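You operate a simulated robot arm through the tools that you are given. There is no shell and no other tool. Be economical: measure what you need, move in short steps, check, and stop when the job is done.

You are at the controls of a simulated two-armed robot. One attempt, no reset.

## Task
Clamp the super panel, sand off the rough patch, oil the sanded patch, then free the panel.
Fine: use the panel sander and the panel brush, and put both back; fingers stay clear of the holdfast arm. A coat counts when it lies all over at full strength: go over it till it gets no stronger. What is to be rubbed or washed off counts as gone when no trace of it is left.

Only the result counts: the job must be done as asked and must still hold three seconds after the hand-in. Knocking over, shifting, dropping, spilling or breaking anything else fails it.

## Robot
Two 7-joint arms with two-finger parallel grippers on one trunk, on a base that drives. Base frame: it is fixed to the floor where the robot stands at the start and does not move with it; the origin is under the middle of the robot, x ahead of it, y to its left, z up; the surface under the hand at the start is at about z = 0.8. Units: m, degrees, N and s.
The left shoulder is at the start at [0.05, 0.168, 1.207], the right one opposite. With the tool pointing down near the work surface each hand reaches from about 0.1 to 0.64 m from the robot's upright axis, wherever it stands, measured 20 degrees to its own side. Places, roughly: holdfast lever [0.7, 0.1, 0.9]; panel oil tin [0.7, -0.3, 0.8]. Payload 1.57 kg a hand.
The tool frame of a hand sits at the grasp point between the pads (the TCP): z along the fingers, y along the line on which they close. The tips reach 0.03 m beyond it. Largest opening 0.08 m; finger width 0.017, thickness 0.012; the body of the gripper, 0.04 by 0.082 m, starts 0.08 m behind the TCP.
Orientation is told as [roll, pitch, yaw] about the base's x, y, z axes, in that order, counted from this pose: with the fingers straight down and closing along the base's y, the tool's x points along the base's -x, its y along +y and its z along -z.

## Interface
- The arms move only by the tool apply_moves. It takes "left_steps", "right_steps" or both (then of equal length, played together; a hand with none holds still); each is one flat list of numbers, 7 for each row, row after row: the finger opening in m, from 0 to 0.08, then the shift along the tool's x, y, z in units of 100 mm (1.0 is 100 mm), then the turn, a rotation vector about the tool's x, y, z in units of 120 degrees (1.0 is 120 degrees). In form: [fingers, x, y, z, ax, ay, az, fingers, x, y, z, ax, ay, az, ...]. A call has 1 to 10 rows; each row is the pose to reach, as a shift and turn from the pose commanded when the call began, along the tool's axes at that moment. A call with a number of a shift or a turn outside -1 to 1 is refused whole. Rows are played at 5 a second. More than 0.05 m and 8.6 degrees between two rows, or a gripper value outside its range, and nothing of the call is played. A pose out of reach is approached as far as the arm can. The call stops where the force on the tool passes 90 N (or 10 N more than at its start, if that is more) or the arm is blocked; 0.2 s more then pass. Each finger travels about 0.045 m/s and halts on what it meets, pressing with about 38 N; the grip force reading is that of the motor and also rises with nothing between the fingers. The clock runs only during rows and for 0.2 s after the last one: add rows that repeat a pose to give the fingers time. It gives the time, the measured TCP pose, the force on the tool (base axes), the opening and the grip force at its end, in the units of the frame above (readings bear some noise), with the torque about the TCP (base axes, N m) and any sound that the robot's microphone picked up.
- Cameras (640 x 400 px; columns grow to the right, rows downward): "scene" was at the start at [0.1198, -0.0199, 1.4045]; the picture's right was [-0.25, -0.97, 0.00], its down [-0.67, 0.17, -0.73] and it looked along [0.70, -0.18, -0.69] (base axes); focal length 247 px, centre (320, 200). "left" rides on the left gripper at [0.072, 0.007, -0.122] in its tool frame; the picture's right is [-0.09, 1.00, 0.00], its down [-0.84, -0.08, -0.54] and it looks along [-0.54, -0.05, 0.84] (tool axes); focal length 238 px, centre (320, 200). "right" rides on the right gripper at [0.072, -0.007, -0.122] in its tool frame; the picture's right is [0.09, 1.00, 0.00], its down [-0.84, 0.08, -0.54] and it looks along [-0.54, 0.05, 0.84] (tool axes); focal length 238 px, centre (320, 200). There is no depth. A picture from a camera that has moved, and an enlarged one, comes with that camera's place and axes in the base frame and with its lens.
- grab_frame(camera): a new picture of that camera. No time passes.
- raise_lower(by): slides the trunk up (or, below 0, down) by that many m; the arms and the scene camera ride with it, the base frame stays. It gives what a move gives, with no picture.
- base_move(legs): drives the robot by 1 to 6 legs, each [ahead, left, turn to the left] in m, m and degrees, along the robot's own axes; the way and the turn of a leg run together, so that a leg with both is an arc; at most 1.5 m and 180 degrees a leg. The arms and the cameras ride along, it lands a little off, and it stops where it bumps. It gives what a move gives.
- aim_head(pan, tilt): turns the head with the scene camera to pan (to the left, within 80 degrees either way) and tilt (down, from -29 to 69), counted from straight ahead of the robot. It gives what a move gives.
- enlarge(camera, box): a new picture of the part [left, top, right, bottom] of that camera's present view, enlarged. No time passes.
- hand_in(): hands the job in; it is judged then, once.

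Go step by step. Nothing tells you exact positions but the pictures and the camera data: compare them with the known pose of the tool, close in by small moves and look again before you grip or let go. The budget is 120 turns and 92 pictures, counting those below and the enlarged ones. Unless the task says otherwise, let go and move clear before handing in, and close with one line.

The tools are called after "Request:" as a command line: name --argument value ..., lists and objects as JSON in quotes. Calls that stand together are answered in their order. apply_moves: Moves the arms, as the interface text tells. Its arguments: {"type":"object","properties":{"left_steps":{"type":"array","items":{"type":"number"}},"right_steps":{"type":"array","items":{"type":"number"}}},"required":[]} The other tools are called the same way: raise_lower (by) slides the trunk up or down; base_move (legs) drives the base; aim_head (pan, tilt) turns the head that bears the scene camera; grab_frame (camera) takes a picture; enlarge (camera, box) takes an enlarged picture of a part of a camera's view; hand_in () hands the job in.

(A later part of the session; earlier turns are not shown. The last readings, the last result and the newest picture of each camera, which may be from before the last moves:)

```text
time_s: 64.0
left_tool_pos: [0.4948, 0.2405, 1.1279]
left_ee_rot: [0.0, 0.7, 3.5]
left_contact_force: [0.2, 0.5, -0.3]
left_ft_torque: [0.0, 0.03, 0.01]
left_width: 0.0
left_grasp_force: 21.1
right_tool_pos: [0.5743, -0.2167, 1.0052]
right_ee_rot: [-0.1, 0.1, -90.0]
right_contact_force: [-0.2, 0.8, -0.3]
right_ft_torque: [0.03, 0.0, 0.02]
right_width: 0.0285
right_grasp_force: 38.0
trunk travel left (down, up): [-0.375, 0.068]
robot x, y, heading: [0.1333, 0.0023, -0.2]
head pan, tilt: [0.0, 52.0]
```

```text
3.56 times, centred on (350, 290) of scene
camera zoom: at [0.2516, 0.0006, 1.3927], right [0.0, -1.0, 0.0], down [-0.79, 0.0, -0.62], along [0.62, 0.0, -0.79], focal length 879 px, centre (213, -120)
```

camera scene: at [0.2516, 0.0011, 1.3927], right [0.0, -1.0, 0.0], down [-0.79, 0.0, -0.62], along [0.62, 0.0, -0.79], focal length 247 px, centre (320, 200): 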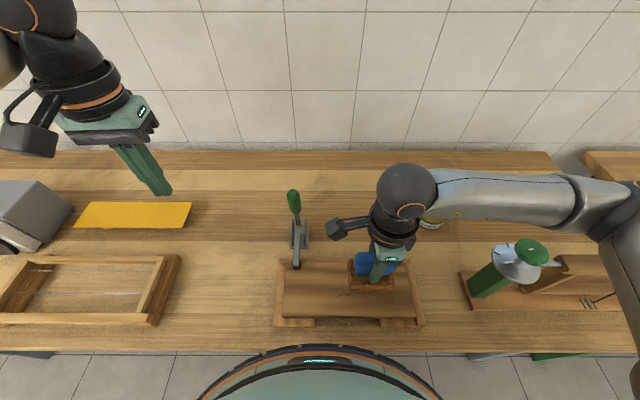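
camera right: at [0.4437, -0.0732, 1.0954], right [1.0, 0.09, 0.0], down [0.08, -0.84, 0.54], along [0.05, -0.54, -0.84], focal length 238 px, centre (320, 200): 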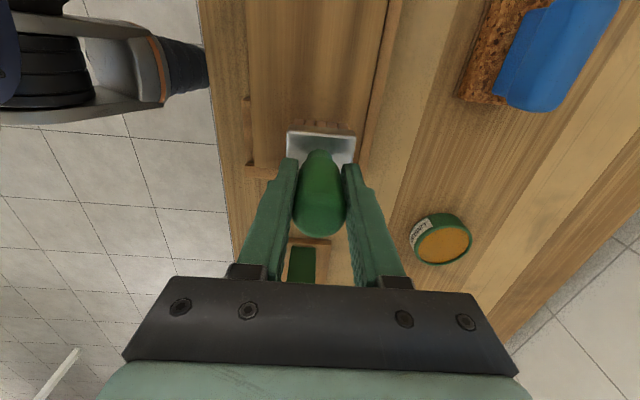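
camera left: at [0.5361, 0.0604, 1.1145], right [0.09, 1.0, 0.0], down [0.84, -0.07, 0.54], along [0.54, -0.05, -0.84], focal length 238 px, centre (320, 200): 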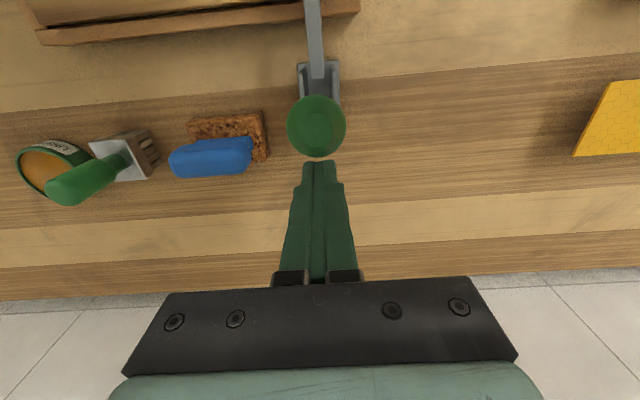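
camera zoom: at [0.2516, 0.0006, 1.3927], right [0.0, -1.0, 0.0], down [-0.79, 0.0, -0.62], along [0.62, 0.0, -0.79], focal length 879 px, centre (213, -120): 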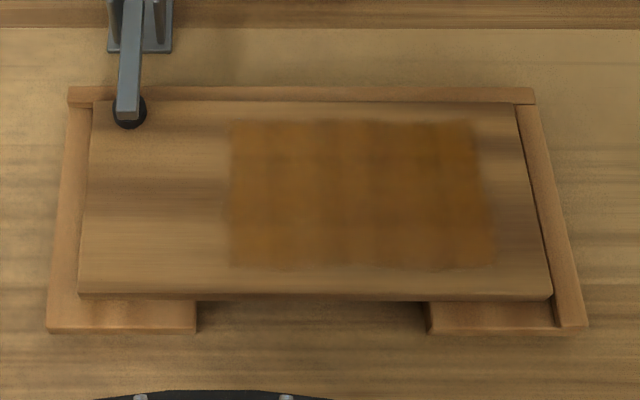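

The coat is nearly full with slightly weaker bands at the edges. I dip again, gently this time.

Request:
apply_moves --right_steps '[0.0, -0.3, 0.25, 0, 0, 0, 0, 0.0, -0.6, 0.5, 0, 0, 0, 0, 0.0, -0.81, 0.73, 0.1, 0, 0, 0, 0.0, -0.81, 0.73, 0.4, 0, 0, 0, 0.0, -0.81, 0.73, 0.6, 0, 0, 0, 0.0, -0.81, 0.73, 0.7, 0, 0, 0]'

```text
time_s: 65.5
left_tool_pos: [0.4945, 0.2413, 1.1275]
left_ee_rot: [-0.1, 0.8, 3.4]
left_contact_force: [0.2, 0.2, 1.4]
left_ft_torque: [0.01, -0.02, 0.01]
left_width: 0.0
left_grasp_force: 21.7
right_tool_pos: [0.6466, -0.2966, 0.9341]
right_ee_rot: [0.0, 0.1, -90.0]
right_contact_force: [0.2, 0.2, -0.4]
right_ft_torque: [-0.01, 0.0, -0.01]
right_width: 0.0286
right_grasp_force: 37.9
trunk travel left (down, up): [-0.375, 0.068]
robot x, y, heading: [0.1326, -0.0021, 0.3]
head pan, tilt: [0.0, 52.0]
```

Request:
apply_moves --right_steps '[0.0, 0, 0, 0.03, 0, 0, 0, 0.0, 0, 0, 0.05, 0, 0, 0, 0.0, 0, 0, 0.05, 0, 0, 0]'

Request:
enlarge --camera "scene" --box '[360, 140, 500, 260]'

```text
time_s: 66.2
left_tool_pos: [0.4948, 0.2408, 1.128]
left_ee_rot: [0.0, 0.7, 3.4]
left_contact_force: [0.0, -0.8, -0.9]
left_ft_torque: [-0.01, -0.02, -0.01]
left_width: 0.0
left_grasp_force: 21.5
right_tool_pos: [0.6448, -0.2968, 0.9314]
right_ee_rot: [-0.1, 0.0, -90.1]
right_contact_force: [-0.6, -0.1, 3.4]
right_ft_torque: [0.02, 0.07, 0.02]
right_width: 0.0285
right_grasp_force: 38.1
trunk travel left (down, up): [-0.375, 0.068]
robot x, y, heading: [0.133, 0.0032, 0.3]
head pan, tilt: [0.0, 52.0]
```

```text
3.33 times, centred on (430, 200) of scene
camera zoom: at [0.2511, 0.0012, 1.3928], right [0.0, -1.0, 0.0], down [-0.79, 0.0, -0.62], along [0.62, 0.0, -0.79], focal length 824 px, centre (-47, 200)
```

zoom: 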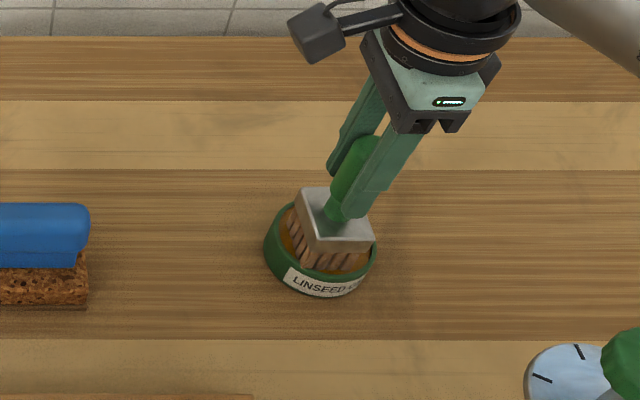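

Dipped with light contact. I carry the brush back to the panel's right end.

Request:
apply_moves --right_steps '[0.0, 0, 0, -0.35, 0, 0, 0, 0.0, 0, 0, -0.75, 0, 0, 0, 0.0, 0.25, -0.3, -0.75, 0, 0, 0, 0.0, 0.5, -0.6, -0.75, 0, 0, 0, 0.0, 0.75, -0.95, -0.75, 0, 0, 0]'

Request:
apply_moves --right_steps '[0.0, 0.25, -0.3, 0, 0, 0, 0, 0.0, 0.5, -0.6, 0.1, 0, 0, 0, 0.0, 0.72, -0.92, 0.25, 0, 0, 0, 0.0, 0.72, -0.92, 0.5, 0, 0, 0, 0.0, 0.72, -0.92, 0.65, 0, 0, 0]'

```text
time_s: 67.5
left_tool_pos: [0.4938, 0.2422, 1.1268]
left_ee_rot: [0.0, 0.8, 3.5]
left_contact_force: [0.0, -0.1, -0.9]
left_ft_torque: [0.0, -0.05, -0.03]
left_width: 0.0
left_grasp_force: 21.3
right_tool_pos: [0.5469, -0.2203, 1.0043]
right_ee_rot: [0.1, 0.0, -90.1]
right_contact_force: [0.2, 0.2, -1.4]
right_ft_torque: [0.01, 0.03, 0.0]
right_width: 0.0285
right_grasp_force: 37.6
trunk travel left (down, up): [-0.375, 0.068]
robot x, y, heading: [0.1368, -0.001, 0.4]
head pan, tilt: [0.0, 52.0]
```

```text
time_s: 68.7
left_tool_pos: [0.4939, 0.2404, 1.1269]
left_ee_rot: [0.0, 0.7, 3.5]
left_contact_force: [-0.6, 0.1, -1.2]
left_ft_torque: [0.0, -0.03, -0.01]
left_width: 0.0001
left_grasp_force: 21.3
right_tool_pos: [0.4559, -0.1475, 0.9426]
right_ee_rot: [0.2, 0.0, -90.1]
right_contact_force: [-1.6, -2.5, 10.7]
right_ft_torque: [-0.03, 0.25, 0.04]
right_width: 0.0285
right_grasp_force: 38.3
trunk travel left (down, up): [-0.375, 0.068]
robot x, y, heading: [0.1342, -0.0013, 0.2]
head pan, tilt: [0.0, 52.0]
```

Light contact; I brush again in three lanes over the full patch.

Request:
apply_moves --right_steps '[0.0, -0.03, 0.07, 0.005, 0, 0, 0, 0.0, 0.3, 0.07, 0.005, 0, 0, 0, 0.0, 0.65, 0.07, 0.005, 0, 0, 0, 0.0, 1.0, 0.07, 0.005, 0, 0, 0, 0.0, 1.0, -0.13, 0.005, 0, 0, 0, 0.0, 0.65, -0.13, 0.005, 0, 0, 0, 0.0, 0.3, -0.13, 0.005, 0, 0, 0, 0.0, -0.03, -0.13, 0.005, 0, 0, 0, 0.0, -0.03, -0.35, 0.005, 0, 0, 0, 0.0, 0.3, -0.35, 0.005, 0, 0, 0]'

Request:
apply_moves --right_steps '[0.0, 0.4, 0, 0, 0, 0, 0, 0.0, 0.87, 0, 0, 0, 0, 0, 0.0, 0.87, 0.2, 0, 0, 0, 0, 0.0, 0.87, 0.44, 0, 0, 0, 0, 0.0, 0.4, 0.44, 0, 0, 0, 0, 0.0, 0, 0.44, 0, 0, 0, 0, 0.0, -0.35, 0.44, 0, 0, 0, 0, 0.0, -0.35, 0.2, 0, 0, 0, 0, 0.0, 0.0, 0.2, 0, 0, 0, 0, 0.0, 0.4, 0.2, 0, 0, 0, 0]'

Request:
apply_moves --right_steps '[0.0, 0.47, 0, 0, 0, 0, 0, 0.0, 0.47, -0.26, 0, 0, 0, 0, 0.0, 0.1, -0.26, 0, 0, 0, 0, 0.0, -0.35, -0.26, 0, 0, 0, 0, 0.0, -0.75, -0.26, 0, 0, 0, 0, 0.0, -0.75, 0.2, 0, 0, 0, 0, 0.0, -0.75, 0.2, -0.3, 0, 0, 0, 0.0, -0.75, 0.5, -0.65, 0, 0, 0, 0.0, -0.9, 0.9, -0.65, 0, 0, 0]'

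Request:
enlarge --camera "scene" --box '[260, 240, 440, 340]'

```text
time_s: 70.8
left_tool_pos: [0.4932, 0.2401, 1.1283]
left_ee_rot: [-0.1, 0.6, 3.6]
left_contact_force: [1.1, -0.2, 0.5]
left_ft_torque: [-0.05, 0.03, 0.0]
left_width: 0.0
left_grasp_force: 21.4
right_tool_pos: [0.4214, -0.1201, 0.941]
right_ee_rot: [-0.1, -0.5, -90.0]
right_contact_force: [-0.2, -18.6, 38.8]
right_ft_torque: [-1.25, 0.0, 0.03]
right_width: 0.0286
right_grasp_force: 38.1
trunk travel left (down, up): [-0.375, 0.068]
robot x, y, heading: [0.135, -0.0034, -0.1]
head pan, tilt: [0.0, 52.0]
```

```text
time_s: 73.0
left_tool_pos: [0.4939, 0.2404, 1.1289]
left_ee_rot: [0.1, 0.7, 3.5]
left_contact_force: [-0.2, -0.6, -0.1]
left_ft_torque: [0.0, -0.01, -0.02]
left_width: 0.0
left_grasp_force: 21.7
right_tool_pos: [0.4399, -0.0779, 0.9406]
right_ee_rot: [0.0, 0.0, -90.0]
right_contact_force: [0.6, -11.1, 27.8]
right_ft_torque: [-0.65, -0.02, 0.06]
right_width: 0.0287
right_grasp_force: 38.0
trunk travel left (down, up): [-0.375, 0.068]
robot x, y, heading: [0.1353, 0.0019, 0.1]
head pan, tilt: [0.0, 52.0]
```

```text
time_s: 75.0
left_tool_pos: [0.4953, 0.2419, 1.1274]
left_ee_rot: [0.0, 0.7, 3.5]
left_contact_force: [0.9, 0.3, -0.4]
left_ft_torque: [0.0, -0.01, 0.0]
left_width: 0.0
left_grasp_force: 21.0
right_tool_pos: [0.5329, -0.1689, 1.0019]
right_ee_rot: [-0.1, 0.1, -90.0]
right_contact_force: [0.1, -0.5, -0.4]
right_ft_torque: [-0.01, -0.01, 0.01]
right_width: 0.0285
right_grasp_force: 38.4
trunk travel left (down, up): [-0.375, 0.068]
robot x, y, heading: [0.1368, -0.0033, -0.0]
head pan, tilt: [0.0, 52.0]
```

```text
3.56 times, centred on (350, 290) of scene
camera zoom: at [0.2515, 0.0008, 1.3926], right [0.0, -1.0, 0.0], down [-0.79, 0.0, -0.62], along [0.62, 0.0, -0.79], focal length 879 px, centre (213, -120)
```

zoom: 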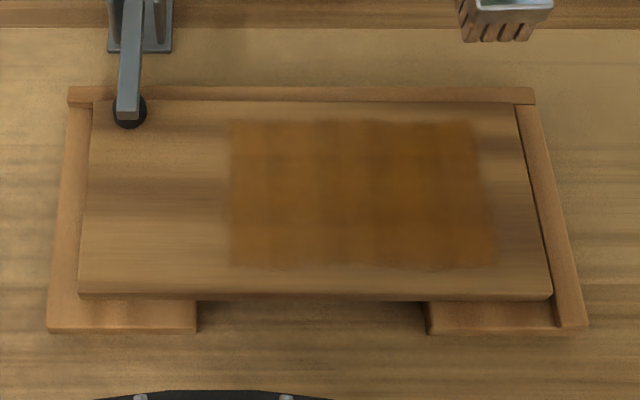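

Request:
enlarge --camera "scene" --box '[316, 264, 406, 320]'

```text
7.11 times, centred on (361, 292) of scene
camera zoom: at [0.2515, 0.0008, 1.3926], right [0.0, -1.0, 0.0], down [-0.79, 0.0, -0.62], along [0.62, 0.0, -0.79], focal length 1758 px, centre (28, -454)
```

zoom: 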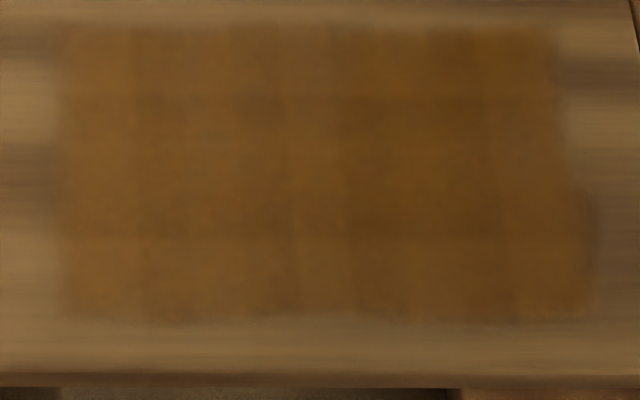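

The coat looks nearly even; to make sure it is at full strength I dip once more and repeat.

Request:
apply_moves --right_steps '[0.0, -0.3, 0.3, 0, 0, 0, 0, 0.0, -0.6, 0.6, 0, 0, 0, 0, 0.0, -0.9, 0.9, 0, 0, 0, 0, 0.0, -1.0, 1.0, 0, 0, 0, 0]'

Request:
apply_moves --right_steps '[0.0, -0.27, 0.13, 0.1, 0, 0, 0, 0.0, -0.27, 0.13, 0.4, 0, 0, 0, 0.0, -0.27, 0.13, 0.6, 0, 0, 0, 0.0, -0.27, 0.13, 0.7, 0, 0, 0, 0.0, -0.27, 0.13, 0.72, 0, 0, 0, 0.0, -0.27, 0.13, 0.72, 0, 0, 0]'

```text
time_s: 76.0
left_tool_pos: [0.4949, 0.2415, 1.1266]
left_ee_rot: [-0.1, 0.7, 3.5]
left_contact_force: [-0.2, -0.5, -0.4]
left_ft_torque: [0.01, -0.02, 0.0]
left_width: 0.0
left_grasp_force: 21.0
right_tool_pos: [0.6322, -0.2664, 1.0038]
right_ee_rot: [-0.2, 0.0, -90.0]
right_contact_force: [-0.4, 0.2, -0.3]
right_ft_torque: [-0.03, 0.0, -0.02]
right_width: 0.0288
right_grasp_force: 38.3
trunk travel left (down, up): [-0.375, 0.068]
robot x, y, heading: [0.136, 0.0012, 0.3]
head pan, tilt: [0.0, 52.0]
```

```text
time_s: 77.5
left_tool_pos: [0.495, 0.2399, 1.1267]
left_ee_rot: [0.0, 0.7, 3.5]
left_contact_force: [0.1, 0.3, -1.0]
left_ft_torque: [-0.03, 0.02, 0.0]
left_width: 0.0
left_grasp_force: 21.1
right_tool_pos: [0.6455, -0.2951, 0.9321]
right_ee_rot: [-0.2, 0.0, -90.1]
right_contact_force: [0.4, -0.1, -0.7]
right_ft_torque: [0.0, 0.04, -0.03]
right_width: 0.0285
right_grasp_force: 38.2
trunk travel left (down, up): [-0.375, 0.068]
robot x, y, heading: [0.1368, -0.0019, 0.3]
head pan, tilt: [0.0, 52.0]
```

Request:
apply_moves --right_steps '[0.0, 0, 0, 0.02, 0, 0, 0, 0.0, 0, 0, 0.04, 0, 0, 0, 0.0, 0, 0, 0.04, 0, 0, 0]'

Request:
apply_moves --right_steps '[0.0, 0, 0, -0.35, 0, 0, 0, 0.0, 0, 0, -0.75, 0, 0, 0, 0.0, 0.25, -0.3, -0.75, 0, 0, 0, 0.0, 0.5, -0.6, -0.75, 0, 0, 0, 0.0, 0.75, -0.95, -0.75, 0, 0, 0]'

Request:
apply_moves --right_steps '[0.0, 0.2, -0.3, 0, 0, 0, 0, 0.0, 0.45, -0.6, 0.1, 0, 0, 0, 0.0, 0.66, -0.86, 0.25, 0, 0, 0, 0.0, 0.66, -0.86, 0.5, 0, 0, 0, 0.0, 0.66, -0.86, 0.635, 0, 0, 0]'

```text
time_s: 78.2
left_tool_pos: [0.4937, 0.2408, 1.1275]
left_ee_rot: [0.1, 0.7, 3.5]
left_contact_force: [0.3, -0.1, 0.1]
left_ft_torque: [-0.01, 0.01, 0.0]
left_width: 0.0
left_grasp_force: 21.5
right_tool_pos: [0.6462, -0.2955, 0.9299]
right_ee_rot: [-0.1, 0.1, -90.0]
right_contact_force: [0.4, -0.2, 0.8]
right_ft_torque: [0.01, 0.04, -0.01]
right_width: 0.0284
right_grasp_force: 38.4
trunk travel left (down, up): [-0.375, 0.068]
robot x, y, heading: [0.1394, 0.0017, 0.1]
head pan, tilt: [0.0, 52.0]
```

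```text
time_s: 79.5
left_tool_pos: [0.4942, 0.2423, 1.1275]
left_ee_rot: [0.1, 0.8, 3.5]
left_contact_force: [-0.1, 0.1, 0.0]
left_ft_torque: [0.05, -0.01, 0.04]
left_width: 0.0
left_grasp_force: 21.3
right_tool_pos: [0.5512, -0.2192, 1.003]
right_ee_rot: [0.0, 0.0, -90.1]
right_contact_force: [-0.2, -0.6, 0.4]
right_ft_torque: [-0.01, -0.02, 0.0]
right_width: 0.0284
right_grasp_force: 38.2
trunk travel left (down, up): [-0.375, 0.068]
robot x, y, heading: [0.1384, -0.0012, 0.2]
head pan, tilt: [0.0, 52.0]
```

```text
time_s: 80.7
left_tool_pos: [0.4936, 0.2415, 1.1277]
left_ee_rot: [0.0, 0.6, 3.5]
left_contact_force: [-0.4, 0.1, 0.4]
left_ft_torque: [0.01, 0.0, 0.01]
left_width: 0.0
left_grasp_force: 21.3
right_tool_pos: [0.4643, -0.1537, 0.9405]
right_ee_rot: [0.1, 0.1, -90.0]
right_contact_force: [-1.7, -1.6, 4.8]
right_ft_torque: [0.0, 0.16, 0.01]
right_width: 0.0289
right_grasp_force: 37.9
trunk travel left (down, up): [-0.375, 0.068]
robot x, y, heading: [0.1346, -0.0027, 0.3]
head pan, tilt: [0.0, 52.0]
```

Request:
apply_moves --right_steps '[0.0, 0, 0, 0.01, 0, 0, 0, 0.0, 0.33, 0, 0.01, 0, 0, 0, 0.0, 0.66, 0, 0.01, 0, 0, 0, 0.0, 1.0, 0, 0.01, 0, 0, 0, 0.0, 1.0, -0.22, 0.01, 0, 0, 0, 0.0, 0.66, -0.22, 0.01, 0, 0, 0, 0.0, 0.33, -0.22, 0.01, 0, 0, 0, 0.0, 0, -0.22, 0.01, 0, 0, 0, 0.0, 0, -0.45, 0.01, 0, 0, 0, 0.0, 0.33, -0.45, 0.01, 0, 0, 0]'

Request:
apply_moves --right_steps '[0.0, 0.45, 0, 0, 0, 0, 0, 0.0, 0.93, 0, 0, 0, 0, 0, 0.0, 0.93, 0.23, 0, 0, 0, 0, 0.0, 0.93, 0.45, 0, 0, 0, 0, 0.0, 0.5, 0.45, 0, 0, 0, 0, 0.0, 0.5, 0.23, 0, 0, 0, 0, 0.0, 0.5, 0, 0, 0, 0, 0, 0.0, 0.1, 0.0, 0, 0, 0, 0, 0.0, 0.1, 0.2, 0, 0, 0, 0, 0.0, -0.33, 0.2, 0, 0, 0, 0]'

Request:
apply_moves --right_steps '[0.0, 0, 0, -0.3, 0, 0, 0, 0.0, 0, 0.2, -0.62, 0, 0, 0, 0.0, -0.05, 0.55, -0.62, 0, 0, 0, 0.0, -0.1, 0.95, -0.62, 0, 0, 0]'

Request:
enlarge --camera "scene" --box '[316, 264, 406, 320]'

Request:
enlarge --camera "scene" --box '[260, 240, 440, 340]'

```text
time_s: 82.8
left_tool_pos: [0.493, 0.2406, 1.1273]
left_ee_rot: [0.0, 0.6, 3.6]
left_contact_force: [-0.2, -0.2, -1.2]
left_ft_torque: [-0.03, 0.03, -0.04]
left_width: 0.0
left_grasp_force: 21.1
right_tool_pos: [0.4189, -0.1236, 0.9405]
right_ee_rot: [0.0, -0.3, -89.9]
right_contact_force: [-1.2, -13.8, 30.0]
right_ft_torque: [-0.87, 0.09, 0.05]
right_width: 0.0285
right_grasp_force: 38.0
trunk travel left (down, up): [-0.375, 0.068]
robot x, y, heading: [0.1358, -0.0009, 0.2]
head pan, tilt: [0.0, 52.0]
```

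```text
time_s: 85.0
left_tool_pos: [0.4937, 0.2399, 1.1278]
left_ee_rot: [0.1, 0.7, 3.5]
left_contact_force: [-0.3, -1.0, 0.3]
left_ft_torque: [0.06, -0.02, -0.04]
left_width: 0.0
left_grasp_force: 21.6
right_tool_pos: [0.4384, -0.1586, 0.9373]
right_ee_rot: [-0.2, -0.1, -90.1]
right_contact_force: [-1.4, -0.1, -0.8]
right_ft_torque: [0.05, -0.06, -0.02]
right_width: 0.0283
right_grasp_force: 38.4
trunk travel left (down, up): [-0.375, 0.068]
robot x, y, heading: [0.1362, -0.0004, 0.3]
head pan, tilt: [0.0, 52.0]
```

```text
time_s: 86.0
left_tool_pos: [0.4936, 0.2412, 1.1273]
left_ee_rot: [0.0, 0.8, 3.4]
left_contact_force: [0.6, -0.1, -0.9]
left_ft_torque: [-0.02, 0.0, -0.02]
left_width: 0.0
left_grasp_force: 20.9
right_tool_pos: [0.5348, -0.1633, 1.0037]
right_ee_rot: [-0.1, 0.0, -90.0]
right_contact_force: [0.1, 0.0, -0.2]
right_ft_torque: [0.0, 0.05, 0.01]
right_width: 0.0283
right_grasp_force: 38.0
trunk travel left (down, up): [-0.375, 0.068]
robot x, y, heading: [0.1381, 0.0002, 0.1]
head pan, tilt: [0.0, 52.0]
```

```text
7.11 times, centred on (361, 292) of scene
camera zoom: at [0.2518, 0.0012, 1.3926], right [0.0, -1.0, 0.0], down [-0.79, 0.0, -0.62], along [0.62, 0.0, -0.79], focal length 1758 px, centre (28, -454)
```

zoom: 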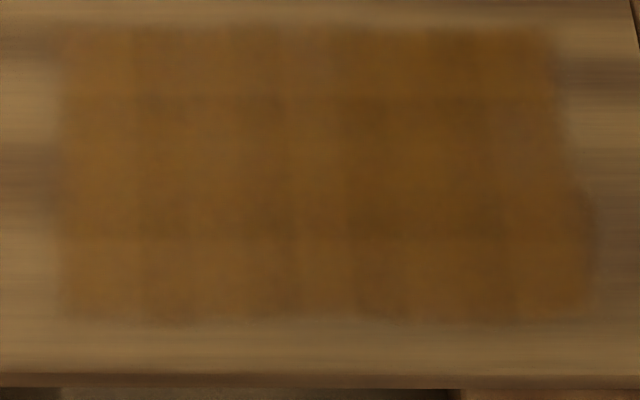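

```text
3.56 times, centred on (350, 290) of scene
camera zoom: at [0.2518, 0.0012, 1.3926], right [0.0, -1.0, 0.0], down [-0.79, 0.0, -0.62], along [0.62, 0.0, -0.79], focal length 879 px, centre (213, -120)
```

zoom: 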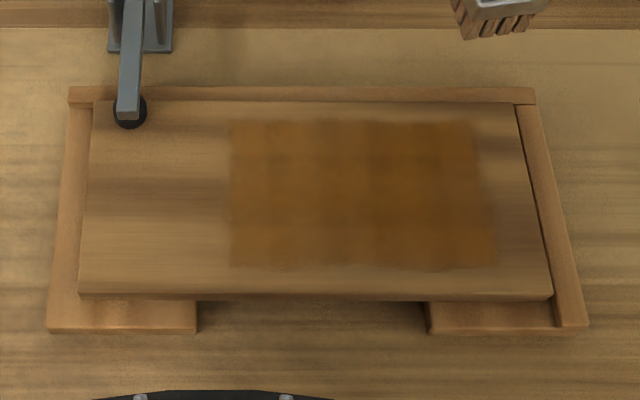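

The stain looks the same as before the last round. I check how the brush sits in the grip, since contact vanished at the end.

Request:
grab_frame --camera "right"

Request:
enlarge --camera "scene" --box '[340, 150, 480, 260]'

```text
31 pictures are left
camera right: at [0.5274, -0.092, 1.1252], right [1.0, 0.09, 0.0], down [0.08, -0.84, 0.54], along [0.05, -0.54, -0.84], focal length 238 px, centre (320, 200)
```

right: 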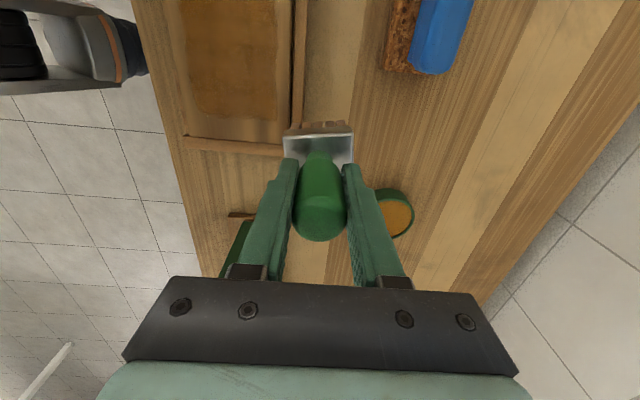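

```text
3.64 times, centred on (410, 205) of scene
camera zoom: at [0.2518, 0.0012, 1.3926], right [0.0, -1.0, 0.0], down [-0.79, 0.0, -0.62], along [0.62, 0.0, -0.79], focal length 899 px, centre (-7, 182)
```

zoom: 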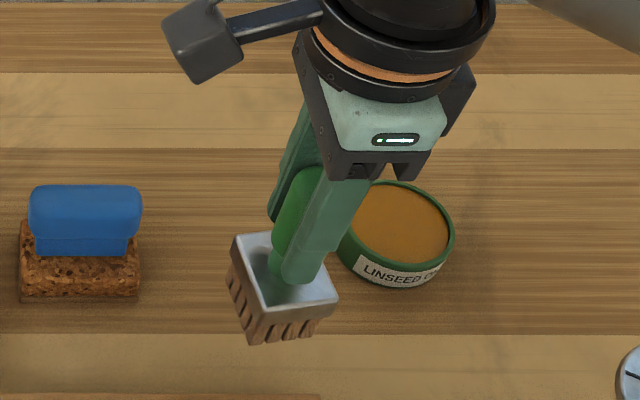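

The brush has slid up about 4 mm in the grip, so I'll use lower heights. One more dip and a confirmed-contact pass for certainty.

Request:
apply_moves --right_steps '[0.0, -0.3, 0.3, 0, 0, 0, 0, 0.0, -0.6, 0.6, 0, 0, 0, 0, 0.0, -0.9, 0.9, 0, 0, 0, 0, 0.0, -1.0, 1.0, 0, 0, 0, 0]'

Request:
apply_moves --right_steps '[0.0, -0.33, 0.12, 0.1, 0, 0, 0, 0.0, -0.33, 0.12, 0.4, 0, 0, 0, 0.0, -0.33, 0.12, 0.65, 0, 0, 0, 0.0, -0.33, 0.12, 0.73, 0, 0, 0, 0.0, -0.33, 0.12, 0.76, 0, 0, 0, 0.0, -0.33, 0.12, 0.78, 0, 0, 0]'

```text
time_s: 87.0
left_tool_pos: [0.4943, 0.241, 1.127]
left_ee_rot: [0.1, 0.7, 3.4]
left_contact_force: [0.7, 0.1, 0.1]
left_ft_torque: [0.02, 0.0, -0.05]
left_width: 0.0
left_grasp_force: 21.2
right_tool_pos: [0.6349, -0.2656, 1.0019]
right_ee_rot: [-0.1, 0.0, -89.9]
right_contact_force: [1.0, -0.3, -0.9]
right_ft_torque: [0.01, 0.02, -0.02]
right_width: 0.0281
right_grasp_force: 37.7
trunk travel left (down, up): [-0.375, 0.068]
robot x, y, heading: [0.1368, -0.0004, 0.1]
head pan, tilt: [0.0, 52.0]
```

```text
time_s: 88.5
left_tool_pos: [0.492, 0.2416, 1.1277]
left_ee_rot: [0.0, 0.7, 3.5]
left_contact_force: [0.4, 0.3, 0.0]
left_ft_torque: [-0.02, 0.03, -0.04]
left_width: 0.0
left_grasp_force: 21.8
right_tool_pos: [0.6456, -0.2972, 0.9271]
right_ee_rot: [0.3, 0.0, -90.2]
right_contact_force: [-4.7, -1.2, 20.6]
right_ft_torque: [0.14, 0.62, 0.0]
right_width: 0.0281
right_grasp_force: 37.7
trunk travel left (down, up): [-0.375, 0.068]
robot x, y, heading: [0.1386, 0.0034, 0.3]
head pan, tilt: [0.0, 52.0]
```

Request:
apply_moves --right_steps '[0.0, 0, 0, -0.35, 0, 0, 0, 0.0, 0, 0, -0.78, 0, 0, 0, 0.0, 0.25, -0.3, -0.78, 0, 0, 0, 0.0, 0.5, -0.6, -0.78, 0, 0, 0, 0.0, 0.75, -0.95, -0.78, 0, 0, 0]'

Request:
apply_moves --right_steps '[0.0, 0.25, -0.3, 0, 0, 0, 0, 0.0, 0.5, -0.6, 0.1, 0, 0, 0, 0.0, 0.72, -0.88, 0.25, 0, 0, 0, 0.0, 0.72, -0.88, 0.5, 0, 0, 0, 0.0, 0.72, -0.88, 0.68, 0, 0, 0]'

```text
time_s: 89.7
left_tool_pos: [0.4947, 0.2416, 1.1267]
left_ee_rot: [-0.1, 0.8, 3.5]
left_contact_force: [-0.2, -1.2, 0.2]
left_ft_torque: [0.0, -0.02, 0.03]
left_width: 0.0
left_grasp_force: 21.5
right_tool_pos: [0.5511, -0.2208, 1.0015]
right_ee_rot: [-0.1, 0.0, -89.9]
right_contact_force: [0.5, 0.2, -1.4]
right_ft_torque: [-0.03, -0.02, 0.01]
right_width: 0.0281
right_grasp_force: 38.1
trunk travel left (down, up): [-0.375, 0.068]
robot x, y, heading: [0.1349, -0.0002, 0.2]
head pan, tilt: [0.0, 52.0]
```

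```text
time_s: 90.8
left_tool_pos: [0.4917, 0.2413, 1.1288]
left_ee_rot: [0.0, 0.6, 3.5]
left_contact_force: [0.4, 0.3, 0.3]
left_ft_torque: [0.06, 0.0, -0.01]
left_width: 0.0
left_grasp_force: 21.0
right_tool_pos: [0.4638, -0.1496, 0.9376]
right_ee_rot: [0.3, 0.1, -90.0]
right_contact_force: [-3.0, -5.1, 31.7]
right_ft_torque: [-0.31, 0.7, -0.03]
right_width: 0.0282
right_grasp_force: 37.6
trunk travel left (down, up): [-0.375, 0.068]
robot x, y, heading: [0.1331, 0.0018, 0.1]
head pan, tilt: [0.0, 52.0]
```

Request:
apply_moves --right_steps '[0.0, 0, 0, -0.01, 0, 0, 0, 0.0, 0.33, 0, -0.01, 0, 0, 0, 0.0, 0.66, 0, -0.01, 0, 0, 0, 0.0, 1.0, 0, -0.01, 0, 0, 0, 0.0, 1.0, -0.22, -0.01, 0, 0, 0, 0.0, 0.66, -0.22, -0.01, 0, 0, 0, 0.0, 0.33, -0.22, -0.01, 0, 0, 0, 0.0, 0, -0.22, -0.01, 0, 0, 0, 0.0, 0, -0.45, -0.01, 0, 0, 0, 0.0, 0.33, -0.45, -0.01, 0, 0, 0]'

Request:
apply_moves --right_steps '[0.0, 0.45, 0, 0, 0, 0, 0, 0.0, 0.9, 0, 0, 0, 0, 0, 0.0, 0.9, 0.23, 0, 0, 0, 0, 0.0, 0.9, 0.45, 0, 0, 0, 0, 0.0, 0.5, 0.45, 0, 0, 0, 0, 0.0, 0.5, 0.23, 0, 0, 0, 0, 0.0, 0.5, 0, 0, 0, 0, 0, 0.0, 0.1, 0.0, 0, 0, 0, 0, 0.0, 0.1, 0.2, 0, 0, 0, 0, 0.0, -0.33, 0.2, 0, 0, 0, 0]'

Request:
apply_moves --right_steps '[0.0, 0, 0, -0.3, 0, 0, 0, 0.0, 0, 0.2, -0.65, 0, 0, 0, 0.0, -0.05, 0.55, -0.65, 0, 0, 0, 0.0, -0.1, 0.95, -0.65, 0, 0, 0]'

Request:
enlarge --camera "scene" --box '[316, 264, 406, 320]'

```text
time_s: 93.0
left_tool_pos: [0.4935, 0.2404, 1.1287]
left_ee_rot: [0.0, 0.6, 3.4]
left_contact_force: [-0.3, 0.1, 0.4]
left_ft_torque: [0.0, 0.0, -0.01]
left_width: 0.0
left_grasp_force: 21.2
right_tool_pos: [0.417, -0.1196, 0.9356]
right_ee_rot: [0.0, -0.5, -90.1]
right_contact_force: [-1.0, -17.2, 35.3]
right_ft_torque: [-0.95, -0.02, 0.02]
right_width: 0.0281
right_grasp_force: 38.1
trunk travel left (down, up): [-0.375, 0.068]
robot x, y, heading: [0.1377, -0.0006, 0.2]
head pan, tilt: [0.0, 52.0]
```

```text
time_s: 95.2
left_tool_pos: [0.4917, 0.2424, 1.1279]
left_ee_rot: [-0.1, 0.7, 3.5]
left_contact_force: [0.5, -0.1, 1.0]
left_ft_torque: [-0.01, -0.02, 0.01]
left_width: 0.0002
left_grasp_force: 21.4
right_tool_pos: [0.4415, -0.149, 0.9338]
right_ee_rot: [0.5, 0.4, -90.1]
right_contact_force: [2.0, 14.6, 35.7]
right_ft_torque: [0.51, 0.26, -0.14]
right_width: 0.0278
right_grasp_force: 38.1
trunk travel left (down, up): [-0.375, 0.068]
robot x, y, heading: [0.1339, 0.0002, 0.0]
head pan, tilt: [0.0, 52.0]
```

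```text
time_s: 96.2
left_tool_pos: [0.4947, 0.2425, 1.1264]
left_ee_rot: [0.1, 0.8, 3.4]
left_contact_force: [-0.3, -0.3, 0.2]
left_ft_torque: [0.0, 0.02, 0.01]
left_width: 0.0002
left_grasp_force: 21.3
right_tool_pos: [0.5341, -0.1594, 0.9969]
right_ee_rot: [-0.1, 0.0, -89.9]
right_contact_force: [-0.8, 0.1, -0.4]
right_ft_torque: [0.01, 0.01, 0.03]
right_width: 0.0275
right_grasp_force: 37.5
trunk travel left (down, up): [-0.375, 0.068]
robot x, y, heading: [0.1344, 0.0007, 0.3]
head pan, tilt: [0.0, 52.0]
```

```text
7.11 times, centred on (361, 292) of scene
camera zoom: at [0.2519, 0.0012, 1.3926], right [0.0, -1.0, 0.0], down [-0.79, 0.0, -0.62], along [0.62, 0.0, -0.79], focal length 1758 px, centre (28, -454)
```

zoom: 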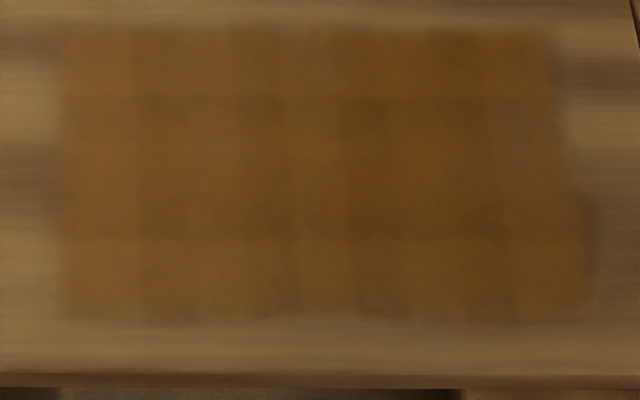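

The coat no longer changes: full strength. I return the brush to its home at (0.630,−0.189).

Request:
apply_moves --right_steps '[0.0, -0.1, 0.32, 0, 0, 0, 0, 0.0, -0.2, 0.64, 0, 0, 0, 0, 0.0, -0.295, 0.96, 0, 0, 0, 0, 0.0, -0.295, 0.96, 0.35, 0, 0, 0, 0.0, -0.295, 0.96, 0.7, 0, 0, 0, 0.0, -0.295, 0.96, 0.88, 0, 0, 0]'

Request:
enlarge --camera "scene" --box '[300, 150, 460, 260]'

Request:
grab_frame --camera "right"

```text
time_s: 97.7
left_tool_pos: [0.4942, 0.2403, 1.1274]
left_ee_rot: [0.0, 0.7, 3.5]
left_contact_force: [0.2, 0.1, 0.3]
left_ft_torque: [-0.03, 0.02, -0.02]
left_width: 0.0001
left_grasp_force: 20.6
right_tool_pos: [0.6309, -0.191, 0.9094]
right_ee_rot: [-0.1, -0.1, -90.0]
right_contact_force: [-0.1, 0.1, -1.0]
right_ft_torque: [-0.02, 0.01, 0.01]
right_width: 0.0273
right_grasp_force: 38.4
trunk travel left (down, up): [-0.375, 0.068]
robot x, y, heading: [0.1355, -0.0002, 0.1]
head pan, tilt: [0.0, 52.0]
```

```text
3.64 times, centred on (380, 205) of scene
camera zoom: at [0.2515, 0.001, 1.3927], right [0.0, -1.0, 0.0], down [-0.79, 0.0, -0.62], along [0.62, 0.0, -0.79], focal length 899 px, centre (102, 182)
```

zoom: 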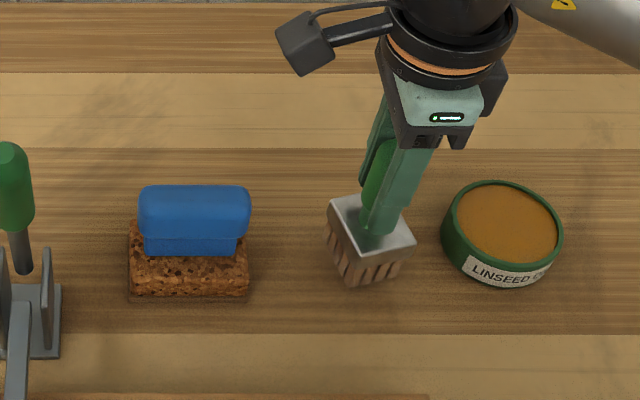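

```text
27 pictures are left
camera right: at [0.6241, -0.1193, 1.032], right [1.0, 0.09, 0.0], down [0.08, -0.84, 0.54], along [0.05, -0.54, -0.84], focal length 238 px, centre (320, 200)
```

right: 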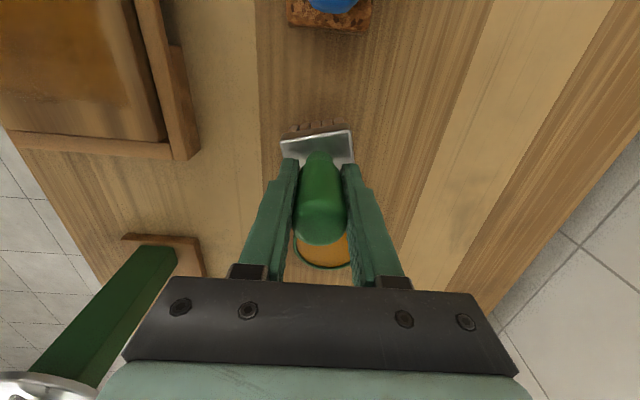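

The brush twisted about 12° in the grip; I turn the hand to square it, then lower to contact.

Request:
apply_moves --right_steps '[0.0, 0, 0, 0, 0, 0, 0.05, 0.0, 0, 0, 0.03, 0, 0, 0.1, 0.0, 0, 0, 0.06, 0, 0, 0.1, 0.0, 0, 0, 0.08, 0, 0, 0.1, 0.0, 0, 0, 0.1, 0, 0, 0.1]'

Request:
grab_frame --camera "right"

```text
time_s: 98.8
left_tool_pos: [0.494, 0.2414, 1.1266]
left_ee_rot: [0.0, 0.7, 3.5]
left_contact_force: [-0.1, 0.2, -0.4]
left_ft_torque: [-0.01, -0.02, -0.02]
left_width: 0.0001
left_grasp_force: 21.5
right_tool_pos: [0.6304, -0.1904, 0.9007]
right_ee_rot: [-0.1, 0.0, -102.0]
right_contact_force: [1.4, 0.0, -0.4]
right_ft_torque: [0.01, -0.03, 0.01]
right_width: 0.0275
right_grasp_force: 37.9
trunk travel left (down, up): [-0.375, 0.068]
robot x, y, heading: [0.1382, -0.0021, 0.3]
head pan, tilt: [0.0, 52.0]
```

```text
26 pictures are left
camera right: at [0.6383, -0.1184, 1.0228], right [0.99, -0.12, 0.0], down [-0.1, -0.83, 0.54], along [-0.06, -0.54, -0.84], focal length 238 px, centre (320, 200)
```

right: 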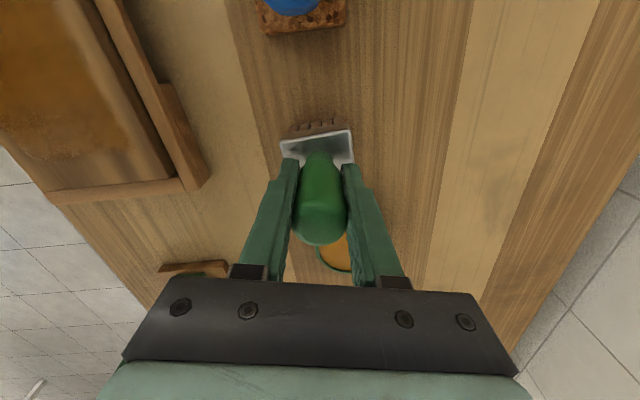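

The ferrule is now parallel with the sander block. I lower until contact.

Request:
apply_moves --right_steps '[0.0, 0, 0, 0.015, 0, 0, 0, 0.0, 0, 0, 0.03, 0, 0, 0, 0.0, 0, 0, 0.04, 0, 0, 0, 0.0, 0, 0, 0.05, 0, 0, 0]'

```text
time_s: 99.8
left_tool_pos: [0.4939, 0.242, 1.1285]
left_ee_rot: [0.0, 0.7, 3.5]
left_contact_force: [-0.4, 0.5, 0.2]
left_ft_torque: [0.0, -0.01, 0.0]
left_width: 0.0
left_grasp_force: 21.3
right_tool_pos: [0.63, -0.1899, 0.896]
right_ee_rot: [-0.1, -0.1, -102.0]
right_contact_force: [-0.1, 0.1, -0.5]
right_ft_torque: [0.03, -0.02, 0.04]
right_width: 0.0273
right_grasp_force: 38.0
trunk travel left (down, up): [-0.375, 0.068]
robot x, y, heading: [0.1358, -0.001, 0.2]
head pan, tilt: [0.0, 52.0]
```

Request:
apply_moves --right_steps '[0.0, 0, 0, 0.01, 0, 0, 0, 0.0, 0, 0, 0.02, 0, 0, 0, 0.0, 0, 0, 0.025, 0, 0, 0]'

```text
time_s: 100.7
left_tool_pos: [0.4926, 0.2423, 1.1279]
left_ee_rot: [0.0, 0.8, 3.5]
left_contact_force: [-0.9, -0.6, -0.4]
left_ft_torque: [-0.01, 0.01, -0.01]
left_width: 0.0
left_grasp_force: 21.8
right_tool_pos: [0.6293, -0.1904, 0.8948]
right_ee_rot: [0.0, 0.1, -102.0]
right_contact_force: [-2.4, -0.9, 11.8]
right_ft_torque: [-0.37, 0.29, -0.11]
right_width: 0.0277
right_grasp_force: 37.6
trunk travel left (down, up): [-0.375, 0.068]
robot x, y, heading: [0.1314, -0.0002, 0.2]
head pan, tilt: [0.0, 52.0]
```

Contact. I ease off, open and rise.

Request:
apply_moves --right_steps '[0.0, 0, 0, -0.007, 0, 0, 0, 0.07, 0, 0, -0.007, 0, 0, 0, 0.07, 0, 0, -0.007, 0, 0, 0, 0.07, 0, 0, -0.007, 0, 0, 0, 0.07, 0, 0, -0.007, 0, 0, 0, 0.07, 0, 0, -0.1, 0, 0, 0, 0.07, 0, 0, -0.4, 0, 0, 0, 0.07, 0, 0, -0.8, 0, 0, 0, 0.07, 0, 0, -1.0, 0, 0, 0]'

Request:
enlarge --camera "scene" --box '[280, 150, 460, 260]'

```text
time_s: 102.7
left_tool_pos: [0.494, 0.2417, 1.1272]
left_ee_rot: [0.1, 0.7, 3.4]
left_contact_force: [-0.1, 0.1, -0.7]
left_ft_torque: [0.05, -0.02, 0.01]
left_width: 0.0002
left_grasp_force: 21.1
right_tool_pos: [0.6311, -0.1903, 0.9955]
right_ee_rot: [-0.1, 0.0, -101.9]
right_contact_force: [-0.7, -0.5, -0.4]
right_ft_torque: [0.03, 0.01, -0.03]
right_width: 0.07
right_grasp_force: 0.0
trunk travel left (down, up): [-0.375, 0.068]
robot x, y, heading: [0.1365, -0.0003, 0.1]
head pan, tilt: [0.0, 52.0]
```

```text
3.56 times, centred on (370, 205) of scene
camera zoom: at [0.2513, 0.0011, 1.3927], right [0.0, -1.0, 0.0], down [-0.79, 0.0, -0.62], along [0.62, 0.0, -0.79], focal length 879 px, centre (142, 182)
```

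zoom: 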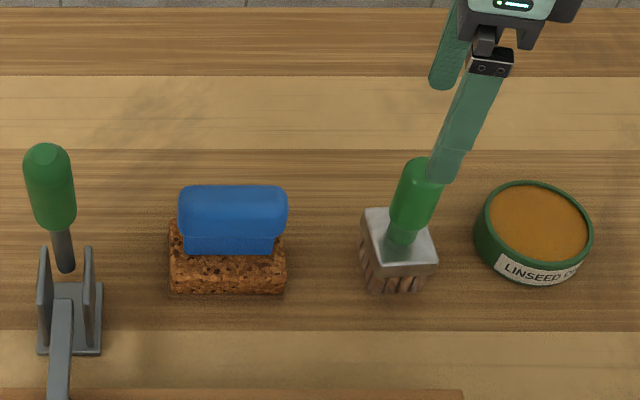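

The brush, sander and tin are at home. I park the right hand up and away while bringing the left hand toward the lever.

Request:
apply_moves --left_steps '[0.06, -0.1, -0.33, 0, 0, 0, 0.01, 0.06, -0.2, -0.66, 0, 0, 0, 0.02, 0.06, -0.3, -1.0, 0, 0, 0, 0.029]' --right_steps '[0.07, -0.15, 0, -0.3, 0, 0, 0, 0.07, -0.3, 0, -0.6, 0, 0, 0, 0.07, -0.5, 0, -1.0, 0, 0, 0]'

Request:
apply_moves --left_steps '[0.06, -0.1, -0.3, 0, 0, 0, 0, 0.06, -0.2, -0.6, 0, 0, 0, 0, 0.06, -0.28, -0.9, 0.0, 0, 0, 0, 0.06, -0.28, -0.9, 0.2, 0, 0, 0]'

Request:
grab_frame --camera "left"

```text
time_s: 103.5
left_tool_pos: [0.529, 0.1395, 1.1292]
left_ee_rot: [0.1, 0.7, 0.0]
left_contact_force: [-0.2, 0.5, -0.3]
left_ft_torque: [0.0, 0.0, 0.02]
left_width: 0.0602
left_grasp_force: 0.0
right_tool_pos: [0.6202, -0.2413, 1.0931]
right_ee_rot: [-0.1, 0.1, -102.0]
right_contact_force: [0.5, -1.0, 0.5]
right_ft_torque: [0.0, 0.02, 0.01]
right_width: 0.0699
right_grasp_force: 0.1
trunk travel left (down, up): [-0.375, 0.068]
robot x, y, heading: [0.1363, 0.003, 0.2]
head pan, tilt: [0.0, 52.0]
```

```text
time_s: 104.5
left_tool_pos: [0.5563, 0.052, 1.109]
left_ee_rot: [0.1, 0.7, 0.0]
left_contact_force: [-0.1, -0.5, 0.4]
left_ft_torque: [-0.02, 0.01, 0.0]
left_width: 0.0598
left_grasp_force: 0.0
right_tool_pos: [0.6209, -0.2393, 1.0943]
right_ee_rot: [-0.2, -0.1, -102.0]
right_contact_force: [-0.3, 0.7, -0.8]
right_ft_torque: [-0.01, -0.02, 0.01]
right_width: 0.0699
right_grasp_force: 0.0
trunk travel left (down, up): [-0.375, 0.068]
robot x, y, heading: [0.1333, -0.0011, -0.0]
head pan, tilt: [0.0, 52.0]
```

```text
24 pictures are left
camera left: at [0.4876, 0.0593, 1.2318], right [0.09, 1.0, 0.0], down [0.84, -0.08, 0.53], along [0.53, -0.05, -0.85], focal length 238 px, centre (320, 200)
```

left: 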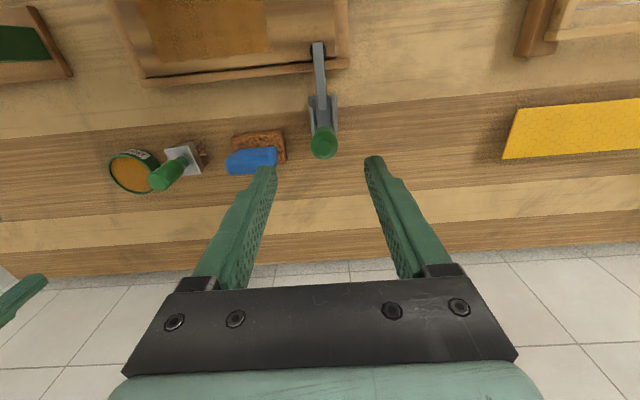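

The handle is centred between the fingers in y. I descend and grip it.

Request:
apply_moves --left_steps '[0.06, -0.05, 0.02, 0.4, 0, 0, 0, 0.06, -0.06, 0.02, 0.8, 0, 0, 0, 0.06, -0.06, 0.02, 1.0, 0, 0, 0]'

Request:
apply_moves --left_steps '[0.06, 0, 0, 0.2, 0, 0, 0, 0.06, 0, 0, 0.2, 0, 0, 0, 0.0, 0, 0, 0.2, 0, 0, 0, 0.0, 0, 0, 0.2, 0, 0, 0, 0.0, 0, 0, 0.2, 0, 0, 0, 0.0, 0, 0, 0.2, 0, 0, 0, 0.0, 0, 0, 0.2, 0, 0, 0]'

Request:
grab_frame --camera "left"

```text
time_s: 105.2
left_tool_pos: [0.5613, 0.0546, 1.0068]
left_ee_rot: [0.1, 0.7, 0.0]
left_contact_force: [0.3, -0.2, -0.1]
left_ft_torque: [0.0, -0.01, 0.03]
left_width: 0.0601
left_grasp_force: 0.0
right_tool_pos: [0.6198, -0.2395, 1.0935]
right_ee_rot: [-0.1, 0.1, -102.0]
right_contact_force: [-0.2, 0.1, 0.1]
right_ft_torque: [0.01, 0.01, 0.02]
right_width: 0.0701
right_grasp_force: 0.1
trunk travel left (down, up): [-0.375, 0.068]
robot x, y, heading: [0.1378, 0.0014, 0.1]
head pan, tilt: [0.0, 52.0]
```

```text
time_s: 106.8
left_tool_pos: [0.5618, 0.0579, 0.9876]
left_ee_rot: [0.0, 0.8, 0.1]
left_contact_force: [-0.4, 7.2, -2.0]
left_ft_torque: [0.09, 0.05, 0.13]
left_width: 0.0277
left_grasp_force: 37.8
right_tool_pos: [0.6199, -0.2386, 1.0939]
right_ee_rot: [0.0, -0.1, -102.0]
right_contact_force: [-0.8, -0.1, 0.9]
right_ft_torque: [-0.02, 0.0, -0.04]
right_width: 0.0697
right_grasp_force: 0.1
trunk travel left (down, up): [-0.375, 0.068]
robot x, y, heading: [0.1357, -0.0016, 0.2]
head pan, tilt: [0.0, 52.0]
```

```text
23 pictures are left
camera left: at [0.492, 0.0623, 1.1108], right [0.09, 1.0, 0.0], down [0.84, -0.08, 0.53], along [0.53, -0.05, -0.85], focal length 238 px, centre (320, 200)
```

left: 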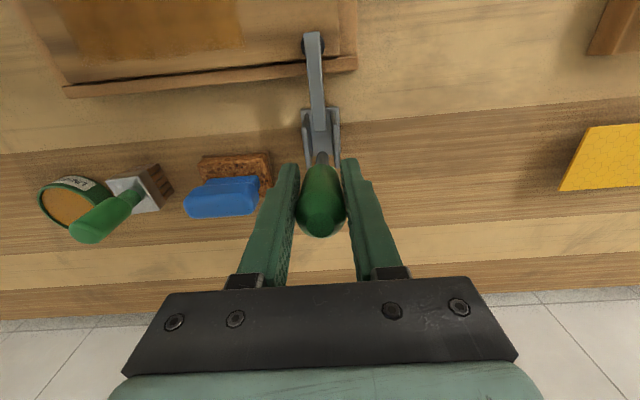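

Held. I swing the lever back along its arc away from the robot.

Request:
apply_moves --left_steps '[0.0, -0.115, 0, -0.015, 0, 0, 0, 0.0, -0.232, 0, -0.022, 0, 0, 0, 0.0, -0.34, 0, -0.015, 0, 0, 0, 0.0, -0.447, 0, -0.003, 0, 0, 0, 0.0, -0.55, 0, 0.02, 0, 0, 0, 0.0, -0.655, 0, 0.053, 0, 0, 0]'

Request:
enlarge --camera "scene" --box '[240, 120, 400, 290]'

```text
time_s: 108.2
left_tool_pos: [0.6258, 0.0567, 0.9841]
left_ee_rot: [0.0, 0.6, 0.1]
left_contact_force: [-8.7, 10.3, 7.3]
left_ft_torque: [-0.05, 1.21, 0.06]
left_width: 0.0276
left_grasp_force: 37.7
right_tool_pos: [0.6189, -0.2394, 1.0954]
right_ee_rot: [0.0, 0.0, -101.9]
right_contact_force: [-0.4, 0.0, 0.6]
right_ft_torque: [-0.02, 0.0, 0.01]
right_width: 0.07
right_grasp_force: 0.0
trunk travel left (down, up): [-0.375, 0.068]
robot x, y, heading: [0.1367, -0.0021, 0.3]
head pan, tilt: [0.0, 52.0]
```

```text
2.35 times, centred on (320, 205) of scene
camera zoom: at [0.2501, 0.0023, 1.3929], right [0.0, -1.0, 0.0], down [-0.79, 0.0, -0.62], along [0.62, 0.0, -0.79], focal length 582 px, centre (320, 188)
```

zoom: 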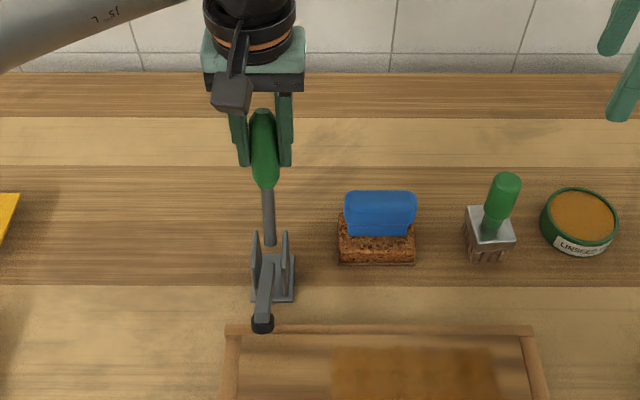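

The arm is rising with the lever. I continue to the original open position.

Request:
apply_moves --left_steps '[0.0, -0.1, 0, 0.042, 0, 0, 0, 0.0, -0.196, 0, 0.091, 0, 0, 0, 0.0, -0.287, 0, 0.15, 0, 0, 0, 0.0, -0.373, 0, 0.215, 0, 0, 0, 0.0, -0.452, 0, 0.288, 0, 0, 0, 0.0, -0.525, 0, 0.367, 0, 0, 0, 0.0, -0.59, 0, 0.453, 0, 0, 0, 0.0, -0.64, 0, 0.53, 0, 0, 0]'

Request:
enlarge --camera "scene" --box '[240, 120, 400, 290]'

```text
time_s: 110.0
left_tool_pos: [0.691, 0.0565, 0.928]
left_ee_rot: [-0.1, 0.5, 0.1]
left_contact_force: [7.4, 14.4, 12.6]
left_ft_torque: [0.16, 1.0, 0.02]
left_width: 0.0276
left_grasp_force: 38.3
right_tool_pos: [0.62, -0.2395, 1.0946]
right_ee_rot: [0.0, -0.2, -102.0]
right_contact_force: [-0.2, -0.1, -0.7]
right_ft_torque: [0.0, 0.01, -0.01]
right_width: 0.0701
right_grasp_force: 0.0
trunk travel left (down, up): [-0.375, 0.068]
robot x, y, heading: [0.1362, 0.0004, 0.3]
head pan, tilt: [0.0, 52.0]
```

```text
2.35 times, centred on (320, 205) of scene
camera zoom: at [0.2511, 0.0027, 1.3927], right [0.0, -1.0, 0.0], down [-0.79, 0.0, -0.62], along [0.62, 0.0, -0.79], focal length 582 px, centre (320, 188)
```

zoom: 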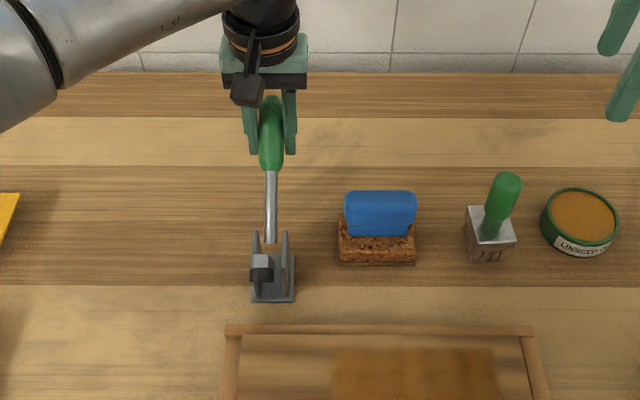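

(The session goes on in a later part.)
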